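You operate a simulated robot arm through the tools that you are given. There is no shell and no other tool. Be economical: measure what you need, move in short steps, check, and stop when the job is done.

The job below is to be done with a simulated two-armed robot. You get a single attempt, and the scene is never put back.

## Task
Pick up the pink lint roller with one hand, pass it to the other hand and put it on the utility cabinet top.

It is judged by the outcome, as a careful person would: the job done as asked, and still so three seconds after it is handed in. It fails if anything else is knocked over, pushed out of place, dropped, spilled or broken.

## Robot
Two 7-joint arms with two-finger parallel grippers on one trunk, on a base that drives. Base frame: it is fixed to the floor where the robot stands at the start and does not move with it; the origin is under the middle of the robot, x ahead of it, y to its left, z up. Readings come in mm, degrees, newtons and seconds.
The left shoulder is at the start at [60, 143, 926], the right one opposite. With the tool pointing down near the work surface each hand reaches from about 320 to 740 mm from the robot's upright axis, wherever it stands, measured 20 degrees to its own side. Places, roughly: pink lint roller (5x12x13 cm) [600, -200, 800]; utility cabinet top [-1700, -1000, 900]. Payload 1.57 kg a hand.
The tool frame of a hand sits at the grasp point between the pads (the TCP): z along the fingers, y along the line on which they close. The tips reach 30 mm beyond it. Largest opening 110 mm; finger width 24, thickness 12; the body of the gripper, 48 by 112 mm, starts 78 mm behind the TCP.
Orientation is that of the tool frame in the base frame, as a unit quaternion [x, y, z, w]. With the fingers straight down and closing along the base's y, the tool's x points along the base's -x, its y along +y and its z along -z.

## Interface
- The arms move only by the tool jog_arm. It takes "left_steps", "right_steps" or both (then of equal length, played together; a hand with none holds still); each is a list of rows, each an object (a shift or turn left out is 0, a gripper value left out holds the last) with "offset": the shift along the base's x, y, z in mm, a list of three; "rot": the turn, a rotation vector about the base's x, y, z in degrees, a list of three. In form: [{"offset": [tx, ty, tz], "rot": [ax, ay, az]}, ...]. A call has 1 to 20 rows; each row shifts and turns the commanded pose from where the row before left it. "left_claw" and "right_claw" are, for a hand that has rows, the finger opening in mm, from 0 to 110, set as the call begins (left out, the last holds). A row lasts 0.2 s, in which the tool goes at most 50 mm and 8.6 degrees; a call with a longer step from one row to the next is refused whole, and so is a gripper value outside its range. A pose out of reach is approached as far as the arm can. The call stops where the force on the tool passes 40 N (or 10 N more than at its start, if that is more) or the arm is blocked; 0.2 s more then pass. The fingers move at their own pace (about 45 mm/s each) and stop on an object; they squeeze with about 43 N. The grip force told is the motor's: it shows also when the fingers shut on nothing. Time passes only in rows, and 0.2 s behind the last, so rows that do not move let the fingers close. It gives the time, the measured TCP pose, the force on the tool (base axes), the opening and the grip force at its end, in the units of the frame above (readings bear some noise), with the torque about the TCP (base axes, N m) and any sound that the robot's microphone picked up.
- Cameras (640 x 400 px; columns grow to the right, rows downward): "scene" is now at [42.6, -38.3, 1545.6]; the picture's right is [-0.48, -0.88, 0.00], its down [-0.60, 0.33, -0.73] and it looks along [0.64, -0.35, -0.68] (base axes); focal length 278 px, centre (320, 200). "left" rides on the left gripper at [70, -16, -141] in its tool frame; the picture's right is [0.23, 0.97, 0.00], its down [-0.85, 0.20, -0.48] and it looks along [-0.47, 0.11, 0.88] (tool axes); focal length 222 px, centre (320, 200). "right" rides on the right gripper at [70, 16, -141] in its tool frame; the picture's right is [-0.23, 0.97, 0.00], its down [-0.86, -0.20, -0.48] and it looks along [-0.47, -0.11, 0.88] (tool axes); focal length 222 px, centre (320, 200). There is no depth. A picture from a camera that has moved, and an enlarged one, comes with that camera's place and axes in the base frame and with its lens.
- get_image(camera): a new picture of that camera. The clock stands still meanwhile.
- raise_lower(by): slides the trunk up (or, below 0, down) by that many mm; the arms and the scene camera ride with it, the base frame stays. It gives what a move gives, with no picture.
- steer(legs): drives the robot by 1 to 6 legs, each [ahead, left, turn to the left] in mm, mm and degrees, along the robot's own axes; the way and the turn of a leg run together, so that a leg with both is an arc; at most 1500 mm and 180 degrees a leg. The arms and the cameras ride along, it lands a little off, and it stops where it bumps. It gives what a move gives.
- pan_tilt(pan, tilt): turns the head with the scene camera to pan (to the left, within 86 degrees either way) and tilt (down, from -29 to 69), counted from straight ahead of the robot. It gives what a move gives.
- inspect(camera, box): a new picture of the part [left, top, right, bottom] of that camera's present view, enlarged. The clock stands still meanwhile.
- finish_job(): hands the job in; it is judged then, once.

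Go step by step. Nothing tells you exact positions but the pictures and the camera data: compare them with the known pose of the tool, close in by small moves and look again before you grip or let go. The budget is 120 turns and 88 pictures, counting those below and the enlarged ones. Unless the task says otherwise, let go and move clear before handing in, and close with one line.

The tools are called by a JSON object that holds its "fn" and its "kwargs". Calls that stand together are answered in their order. jog_arm: Moves the arms, as the interface text tells. Its arguments: {"type":"object","properties":{"left_steps":{"type":"array"},"left_claw":{"type":"number"},"right_steps":{"type":"array"},"right_claw":{"type":"number"}},"required":[]} The other tools are called the same way: raise_lower (by) slides the trunk up or down; steer (legs) drives the base; pan_tilt (pan, tilt) turns the head that bears the scene camera; get_image (camera) takes a picture; inspect (camera, box) takes an enlarged picture of a part of a camera's view; finish_job () hands the job in.

At the start:

```text
time: 0.0
left_position: [462.2, 13.7, 1018.0]
left_tcp_rot: [0.0, 1.0, 0.0, 0.0]
left_ft_force: [-0.8, 0.6, -0.4]
left_wrist_torque: [0.0, 0.0, -0.03]
left_finger_gap: 110.2
left_gripper_force: 0.0
right_position: [383.3, -369.6, 1056.5]
right_tcp_rot: [0.0, 1.0, 0.0, 0.0]
right_ft_force: [-0.3, -0.5, -0.1]
right_wrist_torque: [0.0, 0.03, 0.03]
right_finger_gap: 110.0
right_gripper_force: 0.0
trunk travel left (down, up): [-525.0, 65.0]
robot x, y, heading: [-0.3, -1.7, -0.3]
head pan, tilt: [-28.7, 42.8]
```

scene: 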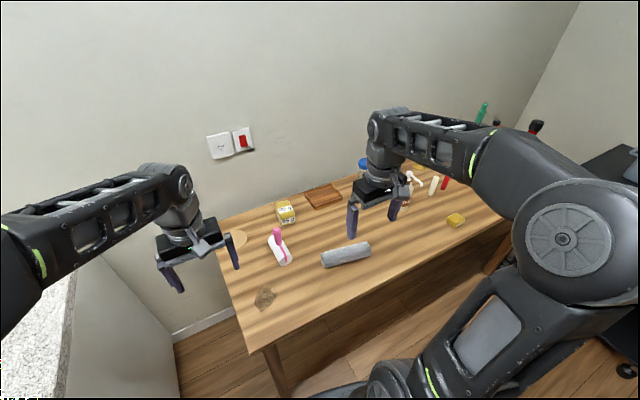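
right: 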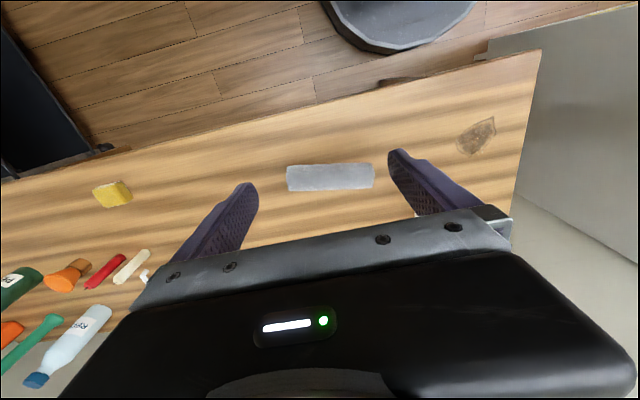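
left: 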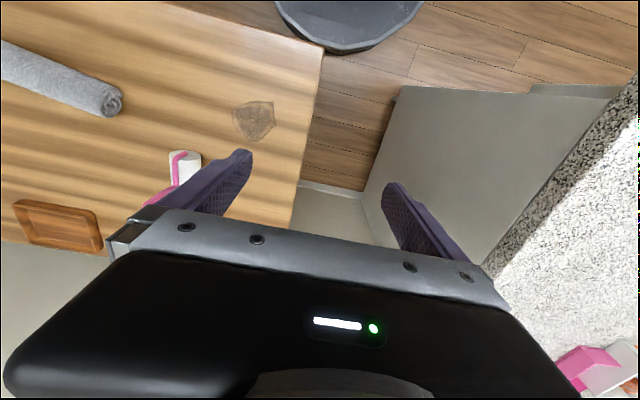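

The pink-handled lint roller shows in the scene at about (280,245), between the arms, with a grey towel beside it. I'll enlarge it to find its pose.

{"fn": "inspect", "kwargs": {"camera": "scene", "box": [220, 180, 380, 280]}}

{"fn": "inspect", "kwargs": {"camera": "left", "box": [80, 100, 320, 250]}}

```text
4.00 times, centred on (300, 230) of scene
camera zoom: at [42.6, -38.3, 1545.6], right [-0.48, -0.88, 0.0], down [-0.6, 0.33, -0.73], along [0.64, -0.35, -0.68], focal length 1114 px, centre (400, 80)
```

zoom: 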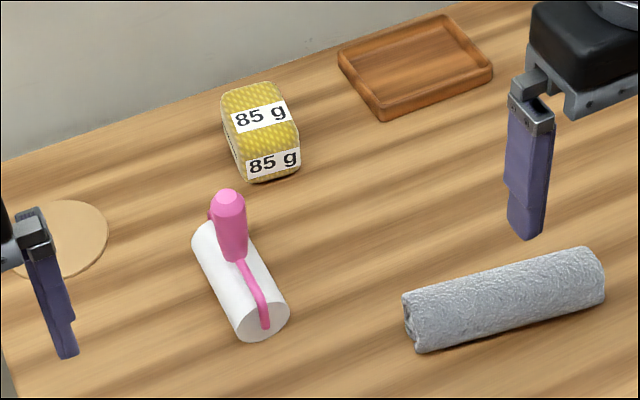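

```text
2.67 times, centred on (200, 175) of left
camera zoom: at [390.8, -1.9, 1159.1], right [-0.23, 0.97, 0.0], down [0.85, 0.2, 0.48], along [0.47, 0.11, -0.88], focal length 592 px, centre (640, 267)
```

zoom: 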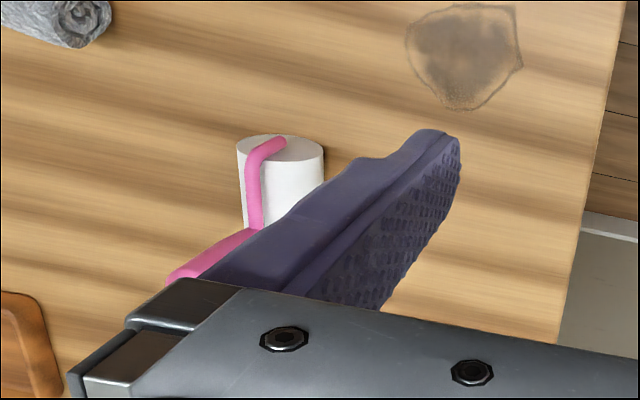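

The roll lies along x from about (540,-187) to (648,-180), with the handle standing upright at about (582,-187) from z 842 to 920. I'll take the roll with the right hand pitched 45° from the robot's side, then give the handle to the left hand from above.

{"fn": "jog_arm", "kwargs": {"right_steps": [{"offset": [19, 30.5, -20], "rot": [0, -7.5, 0]}, {"offset": [19, 30.5, -20], "rot": [0, -7.5, 0]}, {"offset": [19, 30.5, -20], "rot": [0, -7.5, 0]}, {"offset": [19, 30.5, -20], "rot": [0, -7.5, 0]}, {"offset": [19, 30.5, -20], "rot": [0, -7.5, 0]}, {"offset": [19, 30.5, -20], "rot": [0, -7.5, 0]}, {}], "left_steps": [{"offset": [0, 30, 0]}, {"offset": [0, 30, 0]}, {"offset": [0, 30, 0]}, {"offset": [0, 30, 0]}, {"offset": [0, 30, 0]}, {}, {}], "right_claw": 80}}

{"fn": "get_image", "kwargs": {"camera": "right"}}

{"fn": "get_image", "kwargs": {"camera": "scene"}}

```text
time: 1.6
left_position: [461.8, 163.2, 1017.9]
left_tcp_rot: [-0.001, 1.0, 0.0, -0.001]
left_ft_force: [0.4, 1.6, -0.3]
left_wrist_torque: [0.02, -0.01, -0.02]
left_finger_gap: 109.9
left_gripper_force: 0.1
right_position: [494.5, -186.1, 934.5]
right_tcp_rot: [-0.001, 0.924, 0.002, 0.383]
right_ft_force: [-0.1, -0.4, 0.4]
right_wrist_torque: [0.02, -0.01, 0.04]
right_finger_gap: 80.0
right_gripper_force: 0.1
trunk travel left (down, up): [-525.0, 65.0]
robot x, y, heading: [-2.3, 1.1, -0.1]
head pan, tilt: [-28.7, 42.8]
```

```text
82 pictures are left
camera right: at [345.4, -171.0, 985.1], right [0.16, 0.97, 0.16], down [0.27, -0.2, 0.94], along [0.95, -0.11, -0.29], focal length 222 px, centre (320, 200)
```

right: 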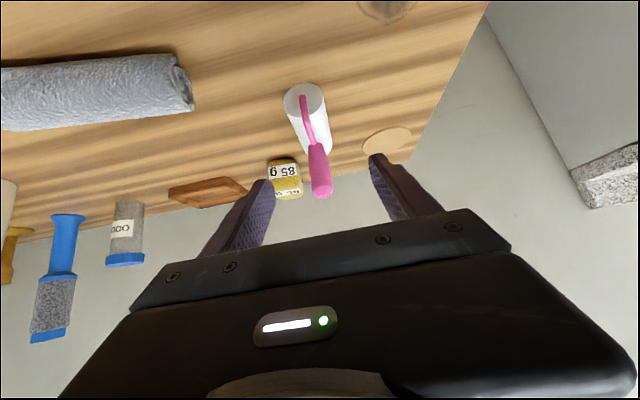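

```text
81 pictures are left
camera scene: at [41.9, -38.1, 1545.7], right [-0.48, -0.88, 0.0], down [-0.6, 0.33, -0.73], along [0.64, -0.35, -0.68], focal length 278 px, centre (320, 200)
```

scene: 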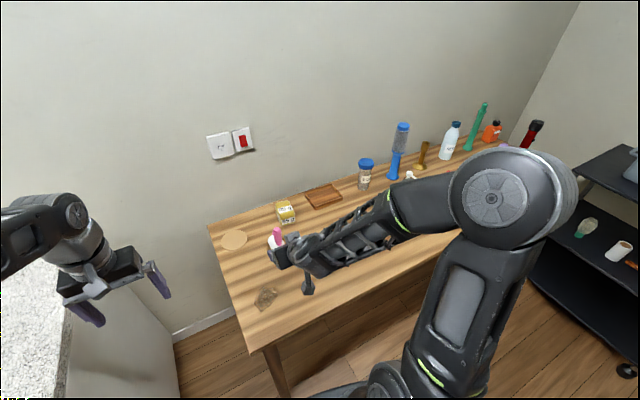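

The pose agrees, with the roller at y about -191. I'll move in along the tool direction.

{"fn": "jog_arm", "kwargs": {"right_steps": [{"offset": [5, -5, -20]}, {"offset": [5, 0, -20]}, {"offset": [14, 0, -15]}, {"offset": [14, 0, -15]}, {"offset": [14, 0, -15]}, {"offset": [14, 0, -15]}, {"offset": [14, 0, -13]}, {}]}}

{"fn": "get_image", "kwargs": {"camera": "right"}}

{"fn": "inspect", "kwargs": {"camera": "scene", "box": [220, 180, 380, 280]}}

{"fn": "get_image", "kwargs": {"camera": "left"}}

```text
time: 3.4
left_position: [462.3, 164.0, 1017.1]
left_tcp_rot: [0.0, 1.0, 0.0, 0.001]
left_ft_force: [-0.1, 0.2, -0.3]
left_wrist_torque: [0.04, -0.03, 0.01]
left_finger_gap: 110.0
left_gripper_force: 0.1
right_position: [576.4, -193.5, 824.2]
right_tcp_rot: [0.0, 0.924, 0.0, 0.382]
right_ft_force: [-0.5, -0.6, 0.6]
right_wrist_torque: [0.01, 0.02, 0.02]
right_finger_gap: 80.4
right_gripper_force: 0.1
trunk travel left (down, up): [-525.0, 65.0]
robot x, y, heading: [-2.2, 4.0, -0.2]
head pan, tilt: [-28.7, 42.8]
```

```text
80 pictures are left
camera right: at [427.2, -176.4, 874.4], right [0.16, 0.97, 0.16], down [0.27, -0.2, 0.94], along [0.95, -0.11, -0.29], focal length 222 px, centre (320, 200)
```

right: 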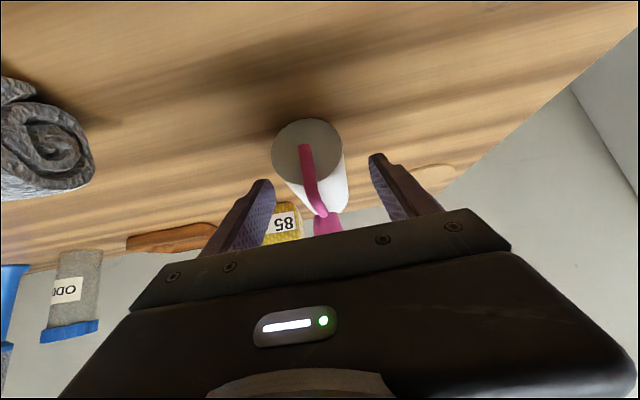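

```text
4.00 times, centred on (300, 230) of scene
camera zoom: at [42.4, -38.2, 1545.7], right [-0.48, -0.88, 0.0], down [-0.6, 0.33, -0.73], along [0.64, -0.35, -0.68], focal length 1114 px, centre (400, 80)
```

zoom: 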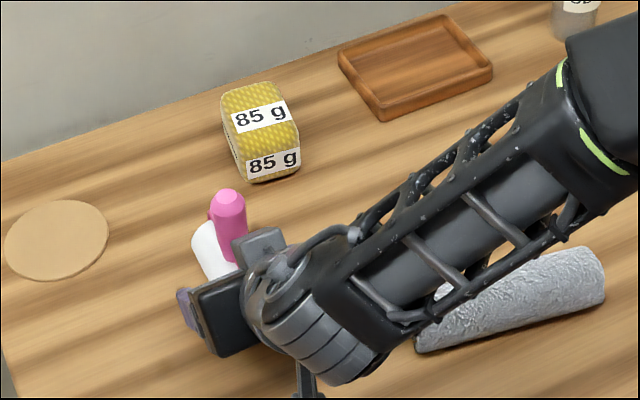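

```text
78 pictures are left
camera left: at [391.9, 147.8, 1157.5], right [-0.23, 0.97, 0.0], down [0.85, 0.2, 0.48], along [0.47, 0.11, -0.88], focal length 222 px, centre (320, 200)
```

left: 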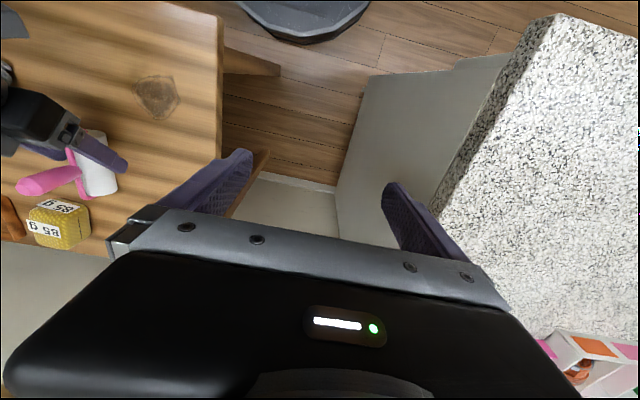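

The fingers straddle the roll with the centre at y about -192. I'll close the gripper.

{"fn": "jog_arm", "kwargs": {"right_steps": [{}, {}, {}, {}, {}], "right_claw": 35}}

{"fn": "get_image", "kwargs": {"camera": "right"}}

```text
time: 4.6
left_position: [461.9, 164.2, 1016.4]
left_tcp_rot: [-0.001, 1.0, -0.001, 0.001]
left_ft_force: [-0.8, -0.9, -0.2]
left_wrist_torque: [0.02, 0.02, 0.02]
left_finger_gap: 110.0
left_gripper_force: 0.1
right_position: [576.8, -191.8, 823.1]
right_tcp_rot: [0.0, 0.924, 0.0, 0.383]
right_ft_force: [0.3, -0.8, 0.9]
right_wrist_torque: [0.0, 0.02, -0.04]
right_finger_gap: 42.2
right_gripper_force: 39.4
trunk travel left (down, up): [-525.0, 65.0]
robot x, y, heading: [2.4, 0.6, 0.1]
head pan, tilt: [-28.7, 42.8]
```

```text
77 pictures are left
camera right: at [427.1, -176.4, 874.4], right [0.16, 0.97, 0.16], down [0.27, -0.2, 0.94], along [0.95, -0.11, -0.29], focal length 222 px, centre (320, 200)
```

right: 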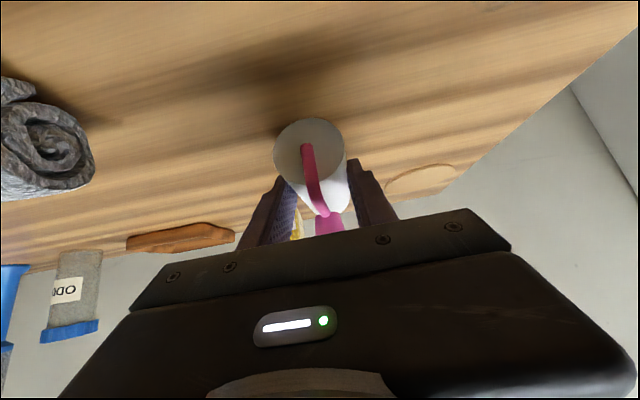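

It holds, but only near the fingertips. I'll reopen, go 10 mm lower for a better bite, and close again.

{"fn": "jog_arm", "kwargs": {"right_steps": [{}, {}, {"offset": [0, 0, -5]}, {"offset": [0, 0, -5]}, {}], "right_claw": 75}}

{"fn": "jog_arm", "kwargs": {"right_steps": [{}, {}, {}, {}, {}], "right_claw": 30}}

{"fn": "get_image", "kwargs": {"camera": "right"}}

```text
time: 5.8
left_position: [462.2, 163.1, 1017.9]
left_tcp_rot: [0.0, 1.0, 0.0, 0.0]
left_ft_force: [0.1, 0.0, -1.0]
left_wrist_torque: [0.0, -0.01, -0.01]
left_finger_gap: 110.0
left_gripper_force: 0.0
right_position: [577.4, -192.4, 813.7]
right_tcp_rot: [0.0, 0.924, 0.0, 0.383]
right_ft_force: [0.3, 0.2, 0.6]
right_wrist_torque: [0.01, 0.0, -0.02]
right_finger_gap: 74.9
right_gripper_force: 0.1
trunk travel left (down, up): [-525.0, 65.0]
robot x, y, heading: [-1.2, 1.7, 0.0]
head pan, tilt: [-28.7, 42.8]
```

```text
time: 7.0
left_position: [462.2, 163.9, 1017.8]
left_tcp_rot: [0.0, 1.0, 0.0, 0.0]
left_ft_force: [0.2, -0.2, 0.0]
left_wrist_torque: [0.01, 0.0, 0.0]
left_finger_gap: 110.1
left_gripper_force: 0.1
right_position: [575.7, -192.2, 814.6]
right_tcp_rot: [0.0, 0.924, 0.0, 0.382]
right_ft_force: [0.5, -0.6, 0.9]
right_wrist_torque: [-0.03, -0.02, -0.01]
right_finger_gap: 42.7
right_gripper_force: 42.6
trunk travel left (down, up): [-525.0, 65.0]
robot x, y, heading: [-1.2, 1.4, -0.1]
head pan, tilt: [-28.7, 42.8]
```

```text
76 pictures are left
camera right: at [427.2, -176.6, 864.9], right [0.16, 0.97, 0.16], down [0.27, -0.2, 0.94], along [0.95, -0.11, -0.29], focal length 222 px, centre (320, 200)
```

right: 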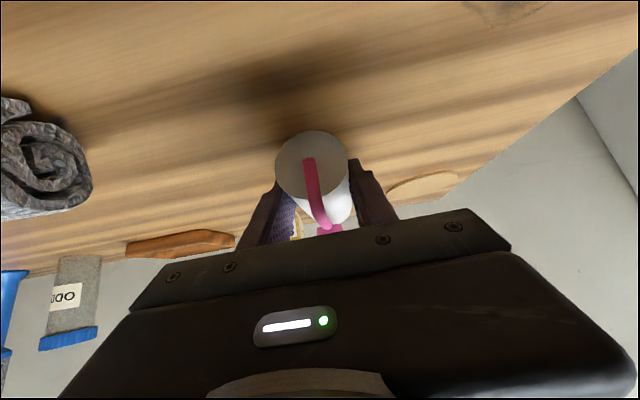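

Firm hold on the roll, about 43 mm across. Next I lift straight up and bring it toward the middle.

{"fn": "jog_arm", "kwargs": {"right_steps": [{"offset": [0, 0, 15]}, {"offset": [0, 0, 25]}, {"offset": [0, 0, 25]}, {"offset": [0, 0, 25]}, {"offset": [0, 0, 30]}, {"offset": [-15, 20, 0]}, {"offset": [-15, 20, 0]}, {"offset": [-15, 20, 0]}, {"offset": [-15, 20, 0]}, {"offset": [0, 20, 0]}, {}]}}

{"fn": "get_image", "kwargs": {"camera": "scene"}}

{"fn": "get_image", "kwargs": {"camera": "left"}}

{"fn": "get_image", "kwargs": {"camera": "right"}}

```text
time: 9.4
left_position: [462.9, 163.8, 1016.3]
left_tcp_rot: [0.0, 1.0, 0.0, 0.0]
left_ft_force: [-0.4, -0.4, 0.9]
left_wrist_torque: [-0.03, 0.02, 0.0]
left_finger_gap: 110.0
left_gripper_force: 0.0
right_position: [515.7, -92.4, 934.5]
right_tcp_rot: [0.0, 0.924, 0.0, 0.383]
right_ft_force: [0.7, 0.1, -1.1]
right_wrist_torque: [-0.02, 0.0, 0.0]
right_finger_gap: 42.5
right_gripper_force: 42.3
trunk travel left (down, up): [-525.0, 65.0]
robot x, y, heading: [0.7, -4.5, -0.1]
head pan, tilt: [-28.7, 42.8]
```

```text
75 pictures are left
camera scene: at [42.5, -38.5, 1545.6], right [-0.48, -0.88, 0.0], down [-0.6, 0.33, -0.73], along [0.64, -0.35, -0.68], focal length 278 px, centre (320, 200)
```

scene: 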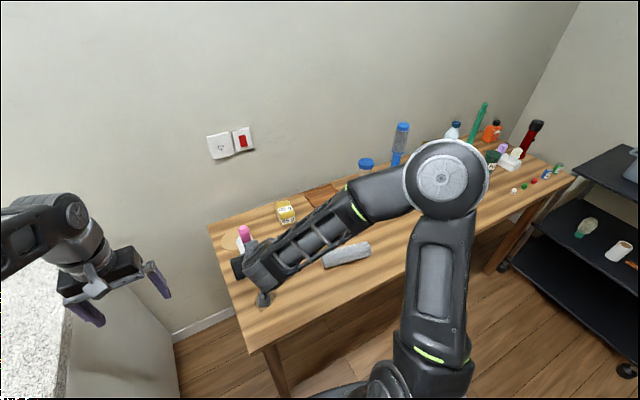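

```text
74 pictures are left
camera left: at [392.0, 147.5, 1157.5], right [-0.23, 0.97, 0.0], down [0.85, 0.2, 0.48], along [0.47, 0.11, -0.88], focal length 222 px, centre (320, 200)
```

left: 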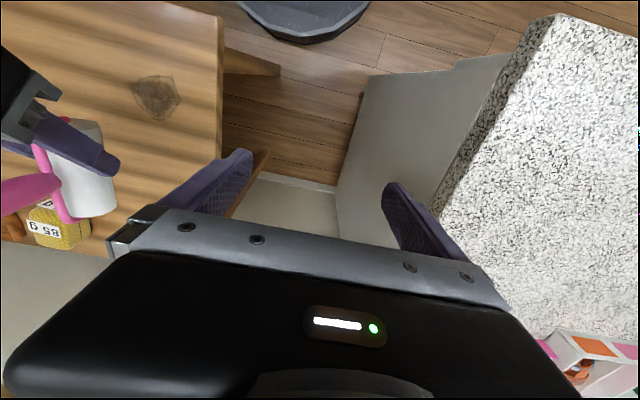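

```text
73 pictures are left
camera right: at [366.6, -77.1, 985.8], right [0.16, 0.97, 0.16], down [0.27, -0.2, 0.94], along [0.95, -0.11, -0.29], focal length 222 px, centre (320, 200)
```

right: 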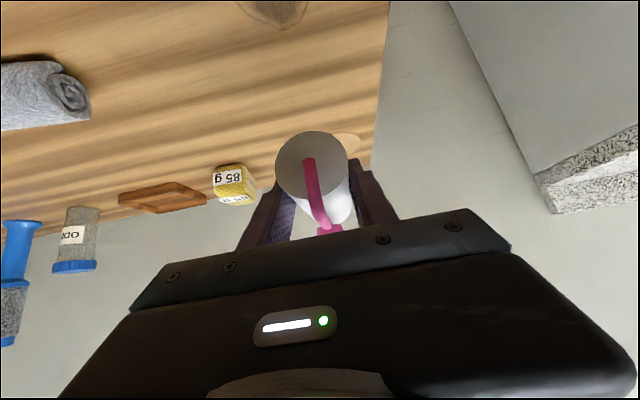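

Lifted without slip. I'll enlarge the left view to locate the handle exactly.

{"fn": "inspect", "kwargs": {"camera": "left", "box": [0, 90, 160, 250]}}

{"fn": "inspect", "kwargs": {"camera": "scene", "box": [190, 190, 310, 310]}}

```text
2.50 times, centred on (80, 170) of left
camera zoom: at [392.0, 147.5, 1157.5], right [-0.23, 0.97, 0.0], down [0.85, 0.2, 0.48], along [0.47, 0.11, -0.88], focal length 555 px, centre (920, 275)
```

zoom: 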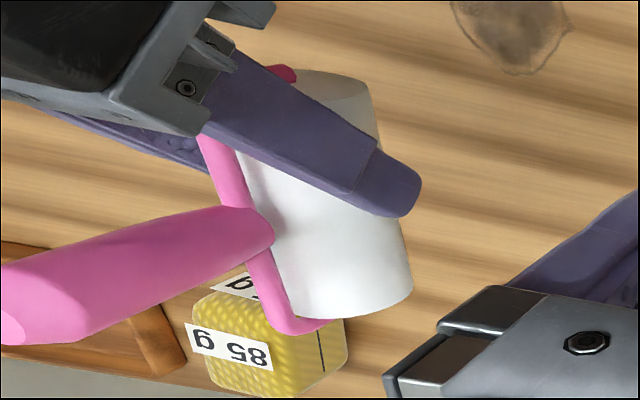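

```text
3.33 times, centred on (250, 250) of scene
camera zoom: at [42.5, -38.5, 1545.6], right [-0.48, -0.88, 0.0], down [-0.6, 0.33, -0.73], along [0.64, -0.35, -0.68], focal length 928 px, centre (553, 33)
```

zoom: 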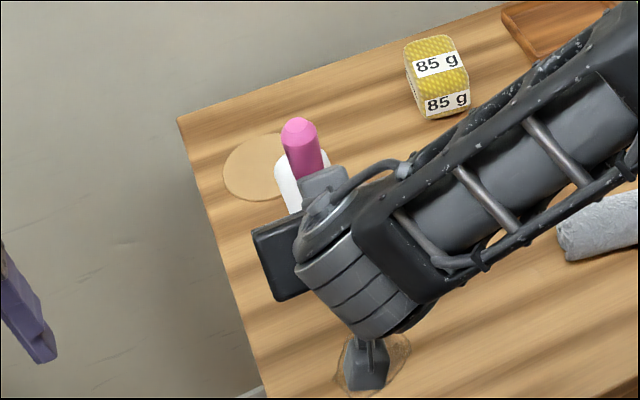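

The handle is vertical at about (542,-91), z 955 to 1025. The left hand goes above it first, then I check.

{"fn": "jog_arm", "kwargs": {"left_steps": [{"offset": [0, 0, 28]}, {"offset": [0, 0, 28]}, {"offset": [0, 0, 28]}, {"offset": [10, -32, 0]}, {"offset": [10, -32, 0]}, {"offset": [10, -32, 0]}, {"offset": [10, -32, 0]}, {"offset": [10, -32, 0]}, {"offset": [10, -32, 0]}, {"offset": [10, -32, 0]}, {"offset": [9, -31, 0]}, {}]}}

{"fn": "get_image", "kwargs": {"camera": "left"}}

{"fn": "get_image", "kwargs": {"camera": "scene"}}

```text
time: 12.0
left_position: [494.8, 58.2, 1102.6]
left_tcp_rot: [0.0, 1.0, 0.0, 0.002]
left_ft_force: [-0.1, -0.3, -0.4]
left_wrist_torque: [-0.04, 0.02, 0.01]
left_finger_gap: 109.9
left_gripper_force: 0.0
left hand out of reach, approached as far as the arm can: row 7, 8, 9, 10, 11
right_position: [516.6, -91.4, 934.9]
right_tcp_rot: [0.001, 0.924, 0.0, 0.383]
right_ft_force: [-0.4, 0.5, -1.4]
right_wrist_torque: [0.03, 0.06, 0.02]
right_finger_gap: 42.6
right_gripper_force: 43.6
trunk travel left (down, up): [-525.0, 65.0]
robot x, y, heading: [3.5, 0.3, 0.1]
head pan, tilt: [-28.7, 42.8]
```

```text
70 pictures are left
camera left: at [423.8, 41.7, 1243.4], right [-0.23, 0.97, 0.0], down [0.85, 0.2, 0.48], along [0.47, 0.11, -0.88], focal length 222 px, centre (320, 200)
```

left: 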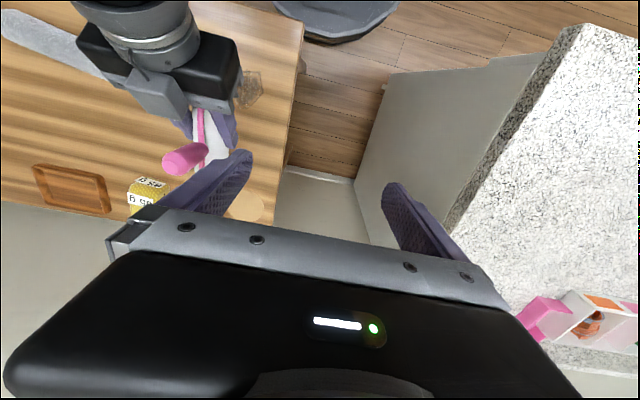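

```text
69 pictures are left
camera scene: at [42.7, -38.4, 1545.6], right [-0.48, -0.88, 0.0], down [-0.6, 0.33, -0.73], along [0.64, -0.35, -0.68], focal length 278 px, centre (320, 200)
```

scene: 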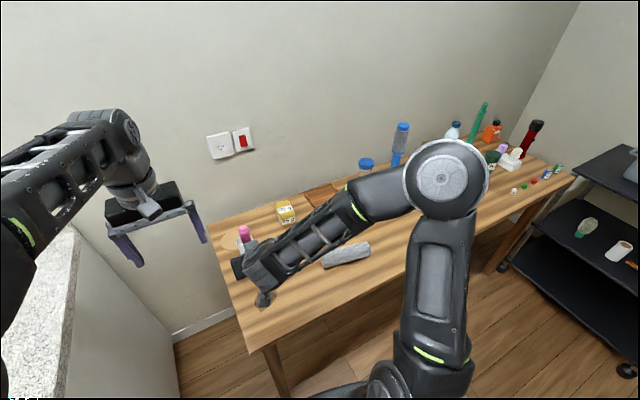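

The left arm can't reach that far over, so I'll bring the right hand closer to the middle and a bit lower.

{"fn": "jog_arm", "kwargs": {"right_steps": [{"offset": [-12, 19, -7]}, {"offset": [-12, 19, -7]}, {"offset": [-12, 19, -7]}, {"offset": [-12, 19, -7]}, {"offset": [-12, 19, -7]}, {"offset": [-11, 16, -5]}, {}]}}

{"fn": "jog_arm", "kwargs": {"left_steps": [{"offset": [0, 0, -5]}, {}]}}

{"fn": "get_image", "kwargs": {"camera": "left"}}

{"fn": "get_image", "kwargs": {"camera": "scene"}}

```text
time: 13.6
left_position: [495.6, 57.1, 1103.0]
left_tcp_rot: [0.0, 1.0, 0.0, 0.001]
left_ft_force: [-0.1, -0.5, -0.3]
left_wrist_torque: [0.03, -0.03, -0.05]
left_finger_gap: 110.2
left_gripper_force: 0.1
right_position: [446.3, 18.1, 893.7]
right_tcp_rot: [0.001, 0.924, 0.0, 0.383]
right_ft_force: [-0.4, 0.2, -0.8]
right_wrist_torque: [0.0, 0.07, -0.01]
right_finger_gap: 42.5
right_gripper_force: 42.4
trunk travel left (down, up): [-525.0, 65.0]
robot x, y, heading: [-0.1, -0.1, -0.2]
head pan, tilt: [-28.7, 42.8]
```

```text
time: 14.2
left_position: [493.6, 56.9, 1096.3]
left_tcp_rot: [-0.001, 1.0, 0.0, 0.0]
left_ft_force: [0.6, 0.7, -0.3]
left_wrist_torque: [0.03, 0.01, 0.02]
left_finger_gap: 109.9
left_gripper_force: 0.0
right_position: [446.1, 18.6, 893.4]
right_tcp_rot: [0.0, 0.924, 0.0, 0.383]
right_ft_force: [0.5, 0.0, -0.5]
right_wrist_torque: [0.01, 0.02, 0.01]
right_finger_gap: 42.6
right_gripper_force: 42.3
trunk travel left (down, up): [-525.0, 65.0]
robot x, y, heading: [0.7, -3.5, -0.1]
head pan, tilt: [-28.7, 42.8]
```

```text
68 pictures are left
camera left: at [424.0, 41.6, 1238.5], right [-0.23, 0.97, 0.0], down [0.86, 0.2, 0.48], along [0.47, 0.11, -0.88], focal length 222 px, centre (320, 200)
```

left: 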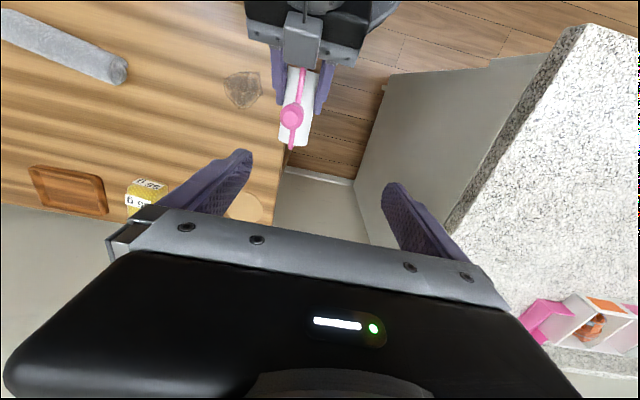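

```text
67 pictures are left
camera scene: at [42.7, -38.2, 1545.6], right [-0.48, -0.88, 0.0], down [-0.6, 0.33, -0.73], along [0.64, -0.35, -0.68], focal length 278 px, centre (320, 200)
```

scene: 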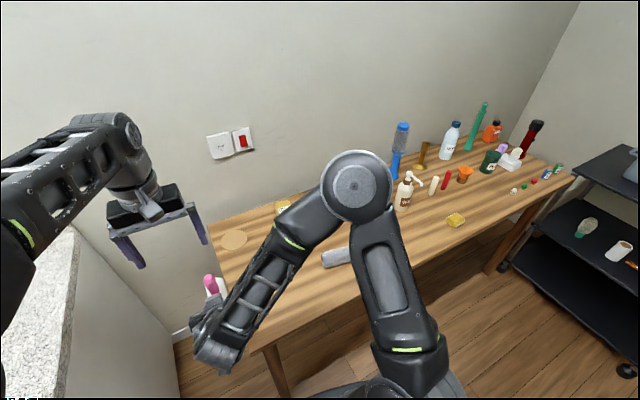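

Handle now at about (467,19), top at z 985. I'll align the left hand above it and start down.

{"fn": "jog_arm", "kwargs": {"left_steps": [{"offset": [-9, -13, -5]}, {"offset": [-9, -13, -5]}, {"offset": [-8, -12, -5]}, {"offset": [0, 0, -25]}, {"offset": [0, 0, -25]}, {"offset": [0, 0, -15]}, {}]}}

{"fn": "get_image", "kwargs": {"camera": "left"}}

{"fn": "get_image", "kwargs": {"camera": "scene"}}

```text
time: 15.8
left_position: [467.5, 17.5, 1018.8]
left_tcp_rot: [0.0, 1.0, 0.0, 0.001]
left_ft_force: [0.0, -0.3, -0.1]
left_wrist_torque: [0.04, -0.01, 0.01]
left_finger_gap: 110.0
left_gripper_force: 0.1
right_position: [445.6, 18.0, 893.6]
right_tcp_rot: [0.0, 0.924, 0.0, 0.383]
right_ft_force: [0.4, -0.1, -1.4]
right_wrist_torque: [0.02, 0.03, 0.02]
right_finger_gap: 42.4
right_gripper_force: 43.3
trunk travel left (down, up): [-525.0, 65.0]
robot x, y, heading: [0.2, -1.5, -0.2]
head pan, tilt: [-28.7, 42.8]
```

```text
66 pictures are left
camera left: at [396.9, 2.3, 1159.5], right [-0.23, 0.97, 0.0], down [0.85, 0.2, 0.48], along [0.47, 0.11, -0.88], focal length 222 px, centre (320, 200)
```

left: 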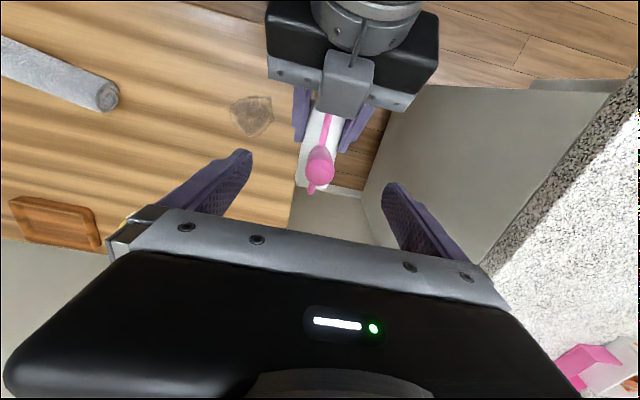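

```text
65 pictures are left
camera scene: at [42.6, -38.3, 1545.6], right [-0.48, -0.88, 0.0], down [-0.6, 0.33, -0.73], along [0.64, -0.35, -0.68], focal length 278 px, centre (320, 200)
```

scene: 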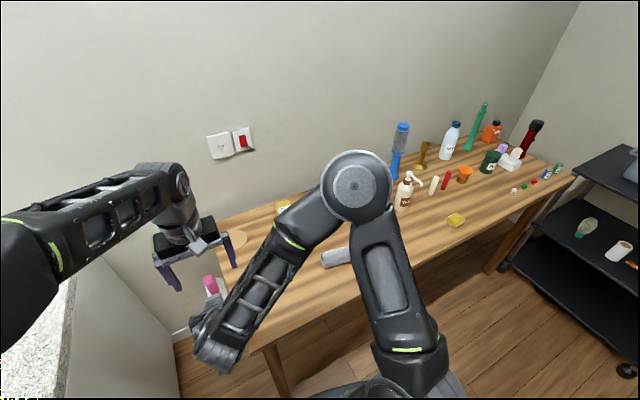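

The handle is centred between the left fingers. I'll descend 62 mm and close on it.

{"fn": "jog_arm", "kwargs": {"left_steps": [{"offset": [0, 0, -20]}, {"offset": [0, 0, -20]}, {"offset": [0, 0, -12]}, {"offset": [0, 0, -10]}, {}]}}

{"fn": "get_image", "kwargs": {"camera": "left"}}

{"fn": "jog_arm", "kwargs": {"left_steps": [{}, {}, {}, {}, {}, {}], "left_claw": 10}}

{"fn": "get_image", "kwargs": {"camera": "left"}}

{"fn": "get_image", "kwargs": {"camera": "right"}}

```text
time: 17.0
left_position: [468.5, 18.6, 956.6]
left_tcp_rot: [-0.001, 1.0, 0.0, 0.0]
left_ft_force: [0.0, 0.2, -0.1]
left_wrist_torque: [0.03, 0.02, 0.0]
left_finger_gap: 110.3
left_gripper_force: 0.1
right_position: [446.0, 18.6, 894.4]
right_tcp_rot: [0.0, 0.924, 0.0, 0.383]
right_ft_force: [0.7, -0.6, -1.6]
right_wrist_torque: [-0.01, 0.04, 0.01]
right_finger_gap: 42.6
right_gripper_force: 42.1
trunk travel left (down, up): [-525.0, 65.0]
robot x, y, heading: [-0.6, -0.6, -0.3]
head pan, tilt: [-28.7, 42.8]
```

```text
64 pictures are left
camera left: at [398.3, 2.8, 1096.6], right [-0.23, 0.97, 0.0], down [0.85, 0.2, 0.48], along [0.47, 0.11, -0.88], focal length 222 px, centre (320, 200)
```

left: 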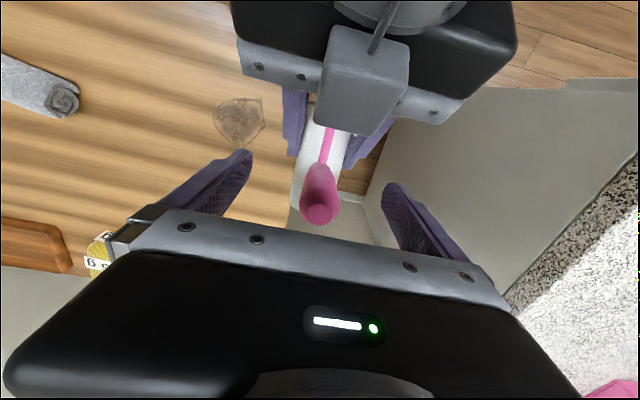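

```text
time: 18.4
left_position: [468.3, 17.3, 956.5]
left_tcp_rot: [0.0, 1.0, 0.0, -0.001]
left_ft_force: [0.4, -1.8, 0.1]
left_wrist_torque: [0.46, -0.02, 0.04]
left_finger_gap: 25.4
left_gripper_force: 23.2
right_position: [445.7, 18.4, 894.8]
right_tcp_rot: [0.0, 0.924, 0.0, 0.383]
right_ft_force: [-0.4, 1.4, -1.5]
right_wrist_torque: [-0.54, 0.02, -0.05]
right_finger_gap: 42.5
right_gripper_force: 42.6
trunk travel left (down, up): [-525.0, 65.0]
robot x, y, heading: [0.7, -0.6, 0.3]
head pan, tilt: [-28.7, 42.8]
```

```text
63 pictures are left
camera left: at [398.3, 2.7, 1096.8], right [-0.23, 0.97, 0.0], down [0.85, 0.2, 0.48], along [0.47, 0.11, -0.88], focal length 222 px, centre (320, 200)
```

left: 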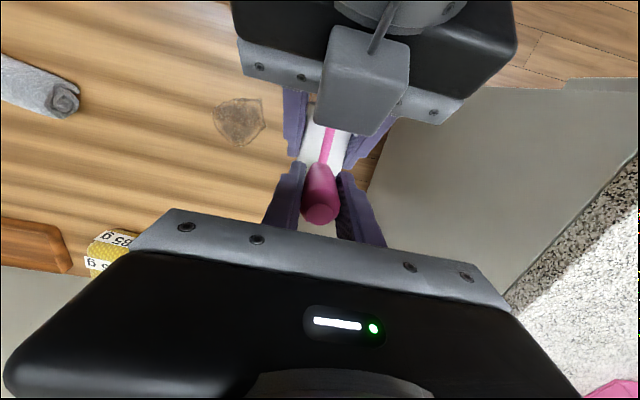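

```text
62 pictures are left
camera right: at [296.3, 34.0, 945.0], right [0.16, 0.97, 0.16], down [0.27, -0.2, 0.94], along [0.95, -0.11, -0.29], focal length 222 px, centre (320, 200)
```

right: 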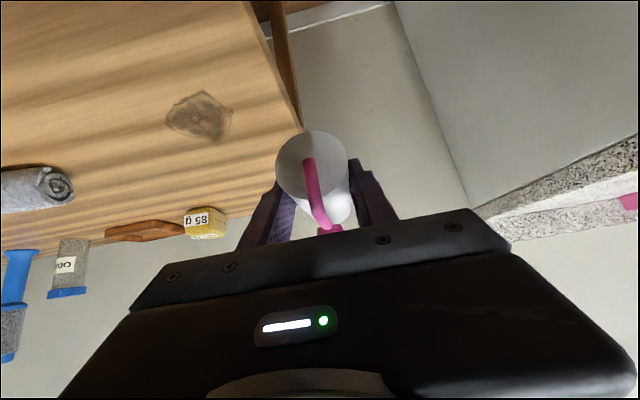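

The left fingers hold the handle at 25 mm. I'll let the grip build, then open the right hand and back it out along its own axis.

{"fn": "jog_arm", "kwargs": {"left_steps": [{}, {}, {}], "left_claw": 5}}

{"fn": "jog_arm", "kwargs": {"right_steps": [{}, {}, {}, {}], "right_claw": 85}}

{"fn": "get_image", "kwargs": {"camera": "right"}}

```text
time: 19.2
left_position: [468.6, 18.0, 956.6]
left_tcp_rot: [0.0, 1.0, 0.0, 0.0]
left_ft_force: [0.5, -1.4, -0.3]
left_wrist_torque: [-0.42, 0.1, -0.07]
left_finger_gap: 25.1
left_gripper_force: 36.9
right_position: [446.1, 18.9, 894.0]
right_tcp_rot: [0.0, 0.924, 0.0, 0.384]
right_ft_force: [0.5, 1.1, -0.4]
right_wrist_torque: [0.38, -0.06, 0.15]
right_finger_gap: 42.5
right_gripper_force: 43.1
trunk travel left (down, up): [-525.0, 65.0]
robot x, y, heading: [-1.2, 0.4, -0.2]
head pan, tilt: [-28.7, 42.8]
```

```text
time: 20.2
left_position: [469.1, 18.9, 955.7]
left_tcp_rot: [0.0, 1.0, 0.0, 0.0]
left_ft_force: [-0.2, 0.2, -0.6]
left_wrist_torque: [0.02, 0.0, 0.01]
left_finger_gap: 24.8
left_gripper_force: 36.3
right_position: [445.6, 17.9, 893.4]
right_tcp_rot: [0.0, 0.924, 0.0, 0.383]
right_ft_force: [-0.1, 0.2, 1.3]
right_wrist_torque: [0.01, 0.0, 0.01]
right_finger_gap: 84.8
right_gripper_force: 0.0
trunk travel left (down, up): [-525.0, 65.0]
robot x, y, heading: [-0.9, -0.2, -0.1]
head pan, tilt: [-28.7, 42.8]
```

```text
61 pictures are left
camera right: at [296.4, 34.0, 945.1], right [0.16, 0.97, 0.16], down [0.27, -0.2, 0.94], along [0.95, -0.11, -0.29], focal length 222 px, centre (320, 200)
```

right: 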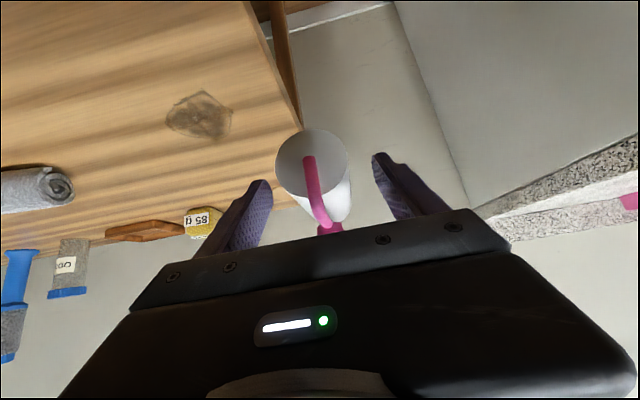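

The left hand holds it alone. The right hand now backs out and swings clear to its side.

{"fn": "jog_arm", "kwargs": {"right_steps": [{"offset": [-14, 0, 9]}, {"offset": [-14, 0, 9]}, {"offset": [-14, 0, 9]}, {"offset": [-14, 0, 9]}, {"offset": [-14, 0, 9]}, {"offset": [0, -30, 0]}, {"offset": [0, -40, 0]}, {"offset": [0, -40, 0]}, {"offset": [0, -40, 0]}, {"offset": [0, -40, 0]}, {"offset": [0, -40, 10]}, {"offset": [0, -40, 10], "rot": [0, 7.5, 0]}, {"offset": [0, -30, 10], "rot": [0, 7.5, 0]}, {"offset": [0, -20, 20], "rot": [0, 7.5, 0]}, {"offset": [0, -10, 20], "rot": [0, 7.5, 0]}, {"offset": [0, 0, 20], "rot": [0, 7.5, 0]}, {"offset": [0, 0, 10], "rot": [0, 7.5, 0]}, {}]}}

{"fn": "get_image", "kwargs": {"camera": "scene"}}

{"fn": "get_image", "kwargs": {"camera": "left"}}

```text
time: 22.2
left_position: [476.1, 16.7, 958.4]
left_tcp_rot: [-0.001, 1.0, -0.004, 0.01]
left_ft_force: [0.1, -1.0, 0.0]
left_wrist_torque: [-0.08, -0.01, 0.03]
left_finger_gap: 24.9
left_gripper_force: 36.3
right_position: [435.1, -54.6, 955.8]
right_tcp_rot: [-0.012, 0.925, 0.006, 0.38]
right_ft_force: [-0.1, 0.7, -0.2]
right_wrist_torque: [0.03, -0.01, -0.03]
right_finger_gap: 85.2
right_gripper_force: 0.0
right hand out of reach, approached as far as the arm can: row 6, 7, 8, 9, 10
trunk travel left (down, up): [-525.0, 65.0]
robot x, y, heading: [1.5, -1.7, -0.3]
head pan, tilt: [-28.7, 42.8]
stopped in row 10 (left hand): the force on the tool passed its limit (the readings are from after the stop); the commanded pose is now the measured one
```

```text
60 pictures are left
camera scene: at [42.6, -38.2, 1545.6], right [-0.48, -0.88, 0.0], down [-0.6, 0.33, -0.73], along [0.64, -0.35, -0.68], focal length 278 px, centre (320, 200)
```

scene: 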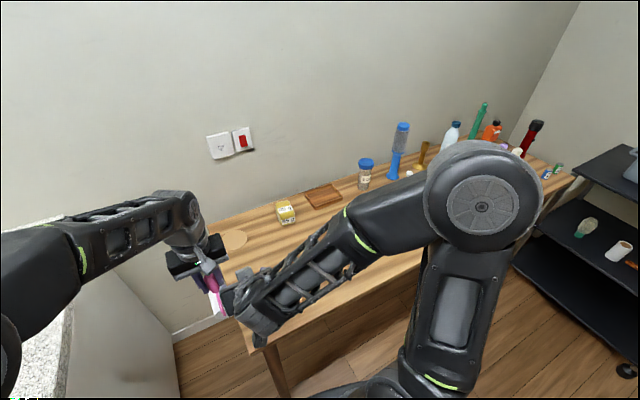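

```text
59 pictures are left
camera left: at [401.9, 1.8, 1097.4], right [-0.23, 0.97, -0.01], down [0.84, 0.21, 0.49], along [0.48, 0.1, -0.87], focal length 222 px, centre (320, 200)
```

left: 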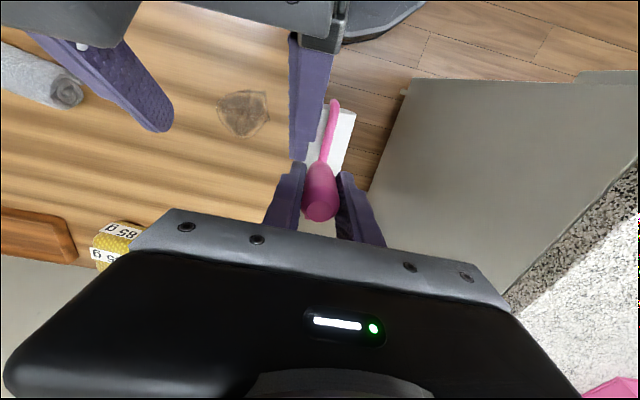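

The right arm hit its reach limit while backing out, and its finger brushed the roller. The left hand still holds it, slightly turned. The right finger is now on the -y side of the wire, so I'll move it gently away along -y.

{"fn": "jog_arm", "kwargs": {"right_steps": [{"offset": [0, -15, 0]}, {"offset": [0, -15, 0]}, {"offset": [0, -15, 0]}, {"offset": [0, -15, 0]}]}}

{"fn": "get_image", "kwargs": {"camera": "left"}}

```text
time: 22.9
left_position: [480.9, 13.9, 960.2]
left_tcp_rot: [-0.003, 1.0, -0.009, 0.018]
left_ft_force: [-0.1, -0.7, 0.4]
left_wrist_torque: [-0.05, -0.02, -0.01]
left_finger_gap: 24.8
left_gripper_force: 36.5
right_position: [445.3, -70.1, 957.9]
right_tcp_rot: [-0.021, 0.926, 0.011, 0.376]
right_ft_force: [0.4, -0.9, -0.6]
right_wrist_torque: [0.01, 0.01, -0.02]
right_finger_gap: 85.2
right_gripper_force: 0.2
right hand out of reach, approached as far as the arm can: row 1, 2, 3
trunk travel left (down, up): [-525.0, 65.0]
robot x, y, heading: [0.5, 0.8, -0.1]
head pan, tilt: [-28.7, 42.8]
stopped in row 3 (left hand): the force on the tool passed its limit (the readings are from after the stop); the commanded pose is now the measured one
```

```text
58 pictures are left
camera left: at [404.5, 0.4, 1098.3], right [-0.23, 0.97, -0.03], down [0.84, 0.21, 0.51], along [0.5, 0.1, -0.86], focal length 222 px, centre (320, 200)
```

left: 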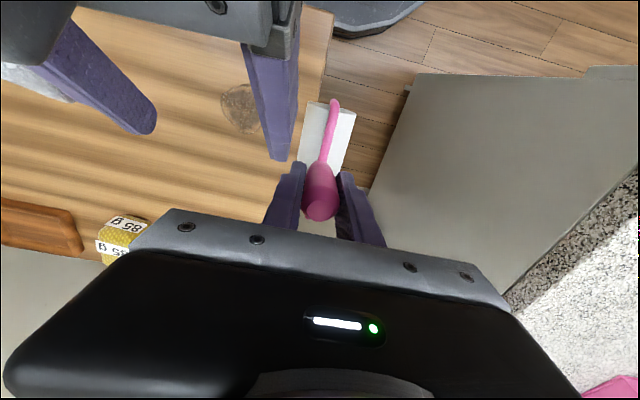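

Something between the hands still touches. I'll look closely before moving again.

{"fn": "inspect", "kwargs": {"camera": "scene", "box": [150, 180, 330, 360]}}

{"fn": "get_image", "kwargs": {"camera": "right"}}

```text
2.22 times, centred on (240, 270) of scene
camera zoom: at [42.7, -38.4, 1545.6], right [-0.48, -0.88, 0.0], down [-0.6, 0.33, -0.73], along [0.64, -0.35, -0.68], focal length 619 px, centre (498, 44)
```

zoom: 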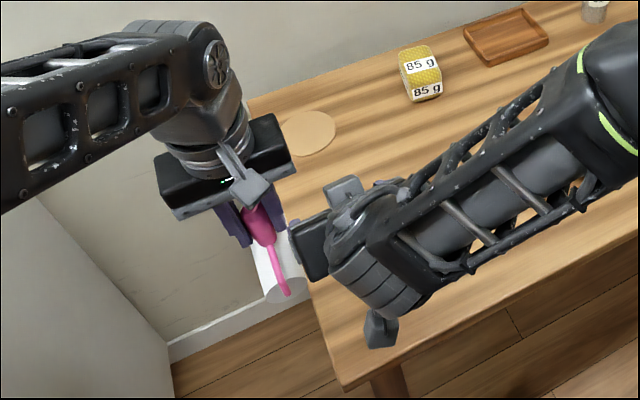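

```text
56 pictures are left
camera right: at [295.7, -61.1, 1011.5], right [0.12, 0.98, 0.16], down [0.29, -0.19, 0.94], along [0.95, -0.06, -0.31], focal length 222 px, centre (320, 200)
```

right: 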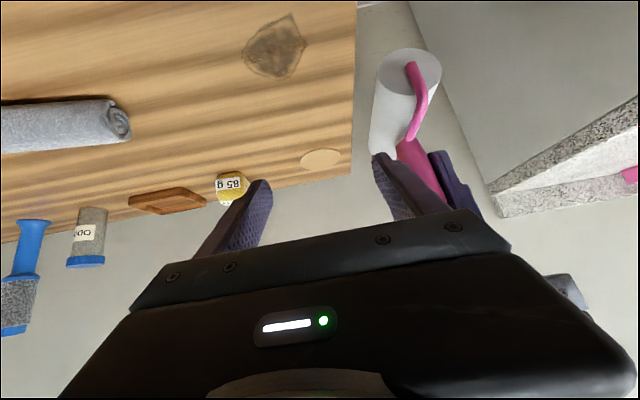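

The right fingertip presses on the left finger from the robot's side, and the right arm can't retreat in x. I'll move the left hand away (+y, slightly +x) instead.

{"fn": "jog_arm", "kwargs": {"left_steps": [{"offset": [3, 12, 0]}, {"offset": [0, 15, 0]}, {"offset": [0, 20, 0]}, {"offset": [0, 25, 0]}, {"offset": [0, 25, 0]}, {}]}}

{"fn": "get_image", "kwargs": {"camera": "left"}}

{"fn": "get_image", "kwargs": {"camera": "scene"}}

```text
time: 24.2
left_position: [482.9, 111.4, 960.0]
left_tcp_rot: [-0.002, 1.0, -0.008, 0.018]
left_ft_force: [-0.4, -0.5, 0.1]
left_wrist_torque: [-0.05, 0.01, 0.0]
left_finger_gap: 24.9
left_gripper_force: 36.6
right_position: [444.9, -68.7, 958.9]
right_tcp_rot: [-0.02, 0.926, 0.01, 0.377]
right_ft_force: [-0.8, 0.2, -0.2]
right_wrist_torque: [0.02, 0.02, 0.02]
right_finger_gap: 84.7
right_gripper_force: 0.0
trunk travel left (down, up): [-525.0, 65.0]
robot x, y, heading: [-4.8, -0.9, 0.1]
head pan, tilt: [-28.7, 42.8]
```

```text
55 pictures are left
camera left: at [407.2, 97.6, 1098.4], right [-0.23, 0.97, -0.03], down [0.84, 0.21, 0.51], along [0.5, 0.1, -0.86], focal length 222 px, centre (320, 200)
```

left: 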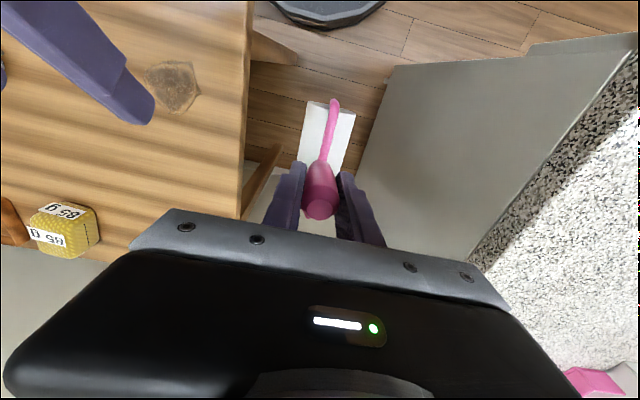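

```text
54 pictures are left
camera scene: at [42.8, -38.5, 1545.6], right [-0.48, -0.88, 0.0], down [-0.6, 0.33, -0.73], along [0.64, -0.35, -0.68], focal length 278 px, centre (320, 200)
```

scene: 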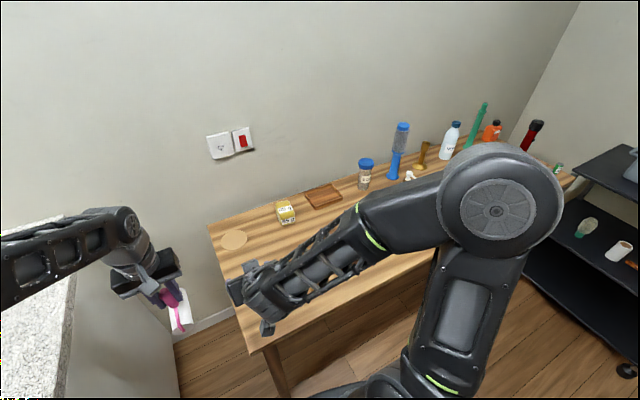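

Clear now, and the roller sits firmly in the left hand. I'll park the right arm back in a downward pose on its own side.

{"fn": "jog_arm", "kwargs": {"right_steps": [{"offset": [0, -30, 10], "rot": [0, 7.5, 0]}, {"offset": [0, -30, 10], "rot": [0, 7.5, 0]}, {"offset": [0, -30, 10], "rot": [0, 7.5, 0]}, {"offset": [-5, -30, 10], "rot": [0, 7.5, 0]}, {"offset": [-10, -30, 10], "rot": [0, 7.5, 0]}, {"offset": [-10, -30, 10], "rot": [0, 7.5, 0]}, {"offset": [-10, -30, 10]}, {"offset": [-10, -30, 10]}, {"offset": [-10, -30, 10]}, {"offset": [-10, -30, 10]}, {}]}}

{"fn": "get_image", "kwargs": {"camera": "scene"}}

```text
time: 26.6
left_position: [482.5, 111.9, 959.8]
left_tcp_rot: [-0.003, 1.0, -0.009, 0.018]
left_ft_force: [0.1, 0.0, 0.4]
left_wrist_torque: [-0.07, -0.02, -0.02]
left_finger_gap: 24.8
left_gripper_force: 36.3
right_position: [379.4, -369.7, 1060.2]
right_tcp_rot: [-0.015, 1.0, 0.018, -0.007]
right_ft_force: [-0.1, -0.5, 0.4]
right_wrist_torque: [0.02, -0.02, -0.02]
right_finger_gap: 84.8
right_gripper_force: 0.2
trunk travel left (down, up): [-525.0, 65.0]
robot x, y, heading: [1.6, -0.1, -0.2]
head pan, tilt: [-28.7, 42.8]
```

```text
53 pictures are left
camera scene: at [42.8, -38.1, 1545.6], right [-0.48, -0.88, 0.0], down [-0.6, 0.33, -0.73], along [0.64, -0.35, -0.68], focal length 278 px, centre (320, 200)
```

scene: 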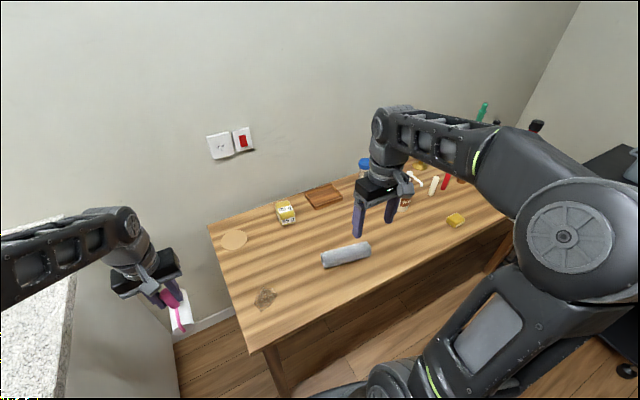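

Both arms are set. Now I'll look around for obstacles and the cabinet before driving.

{"fn": "pan_tilt", "kwargs": {"pan": -86, "tilt": 30}}

{"fn": "get_image", "kwargs": {"camera": "scene"}}

{"fn": "pan_tilt", "kwargs": {"pan": 86, "tilt": 30}}

{"fn": "get_image", "kwargs": {"camera": "scene"}}

```text
time: 27.9
left_position: [482.5, 110.6, 960.8]
left_tcp_rot: [-0.002, 1.0, -0.01, 0.018]
left_ft_force: [-0.3, -0.2, 0.4]
left_wrist_torque: [0.03, 0.01, 0.01]
left_finger_gap: 24.6
left_gripper_force: 36.4
right_position: [379.6, -371.0, 1057.7]
right_tcp_rot: [-0.015, 1.0, 0.018, -0.007]
right_ft_force: [-0.1, -0.6, 0.1]
right_wrist_torque: [-0.02, 0.04, -0.01]
right_finger_gap: 85.0
right_gripper_force: 0.1
trunk travel left (down, up): [-525.0, 65.0]
robot x, y, heading: [1.4, 1.4, -0.0]
head pan, tilt: [-85.9, 30.0]
```

```text
52 pictures are left
camera scene: at [-23.7, -88.7, 1565.0], right [-1.0, -0.07, 0.0], down [-0.04, 0.5, -0.87], along [0.06, -0.86, -0.5], focal length 278 px, centre (320, 200)
```

scene: 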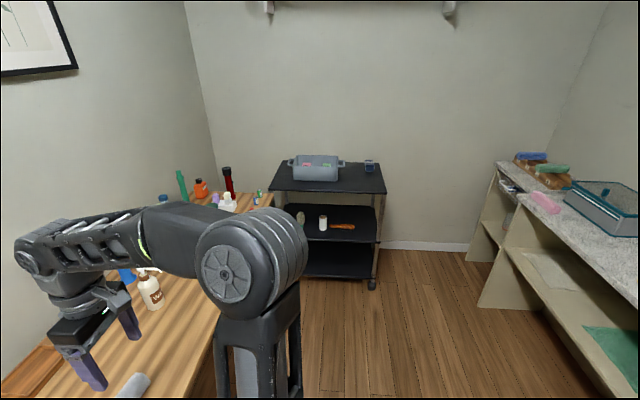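

```text
time: 30.5
left_position: [482.2, 111.4, 961.3]
left_tcp_rot: [-0.003, 1.0, -0.01, 0.019]
left_ft_force: [-0.6, -0.1, 0.2]
left_wrist_torque: [0.08, 0.0, -0.03]
left_finger_gap: 24.8
left_gripper_force: 36.5
right_position: [379.3, -370.4, 1058.9]
right_tcp_rot: [-0.015, 1.0, 0.018, -0.007]
right_ft_force: [0.1, 0.5, -0.3]
right_wrist_torque: [0.01, 0.02, -0.03]
right_finger_gap: 85.0
right_gripper_force: 0.0
trunk travel left (down, up): [-525.0, 65.0]
robot x, y, heading: [0.7, 0.8, 0.1]
head pan, tilt: [85.9, 30.0]
```

```text
51 pictures are left
camera scene: at [-23.7, 91.8, 1565.1], right [1.0, -0.07, 0.0], down [-0.04, -0.5, -0.87], along [0.06, 0.86, -0.5], focal length 278 px, centre (320, 200)
```

scene: 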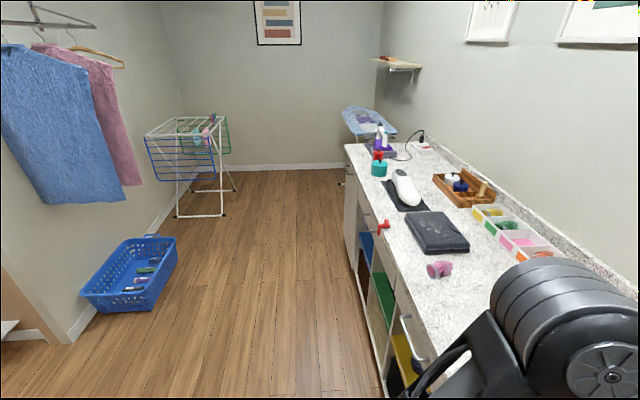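

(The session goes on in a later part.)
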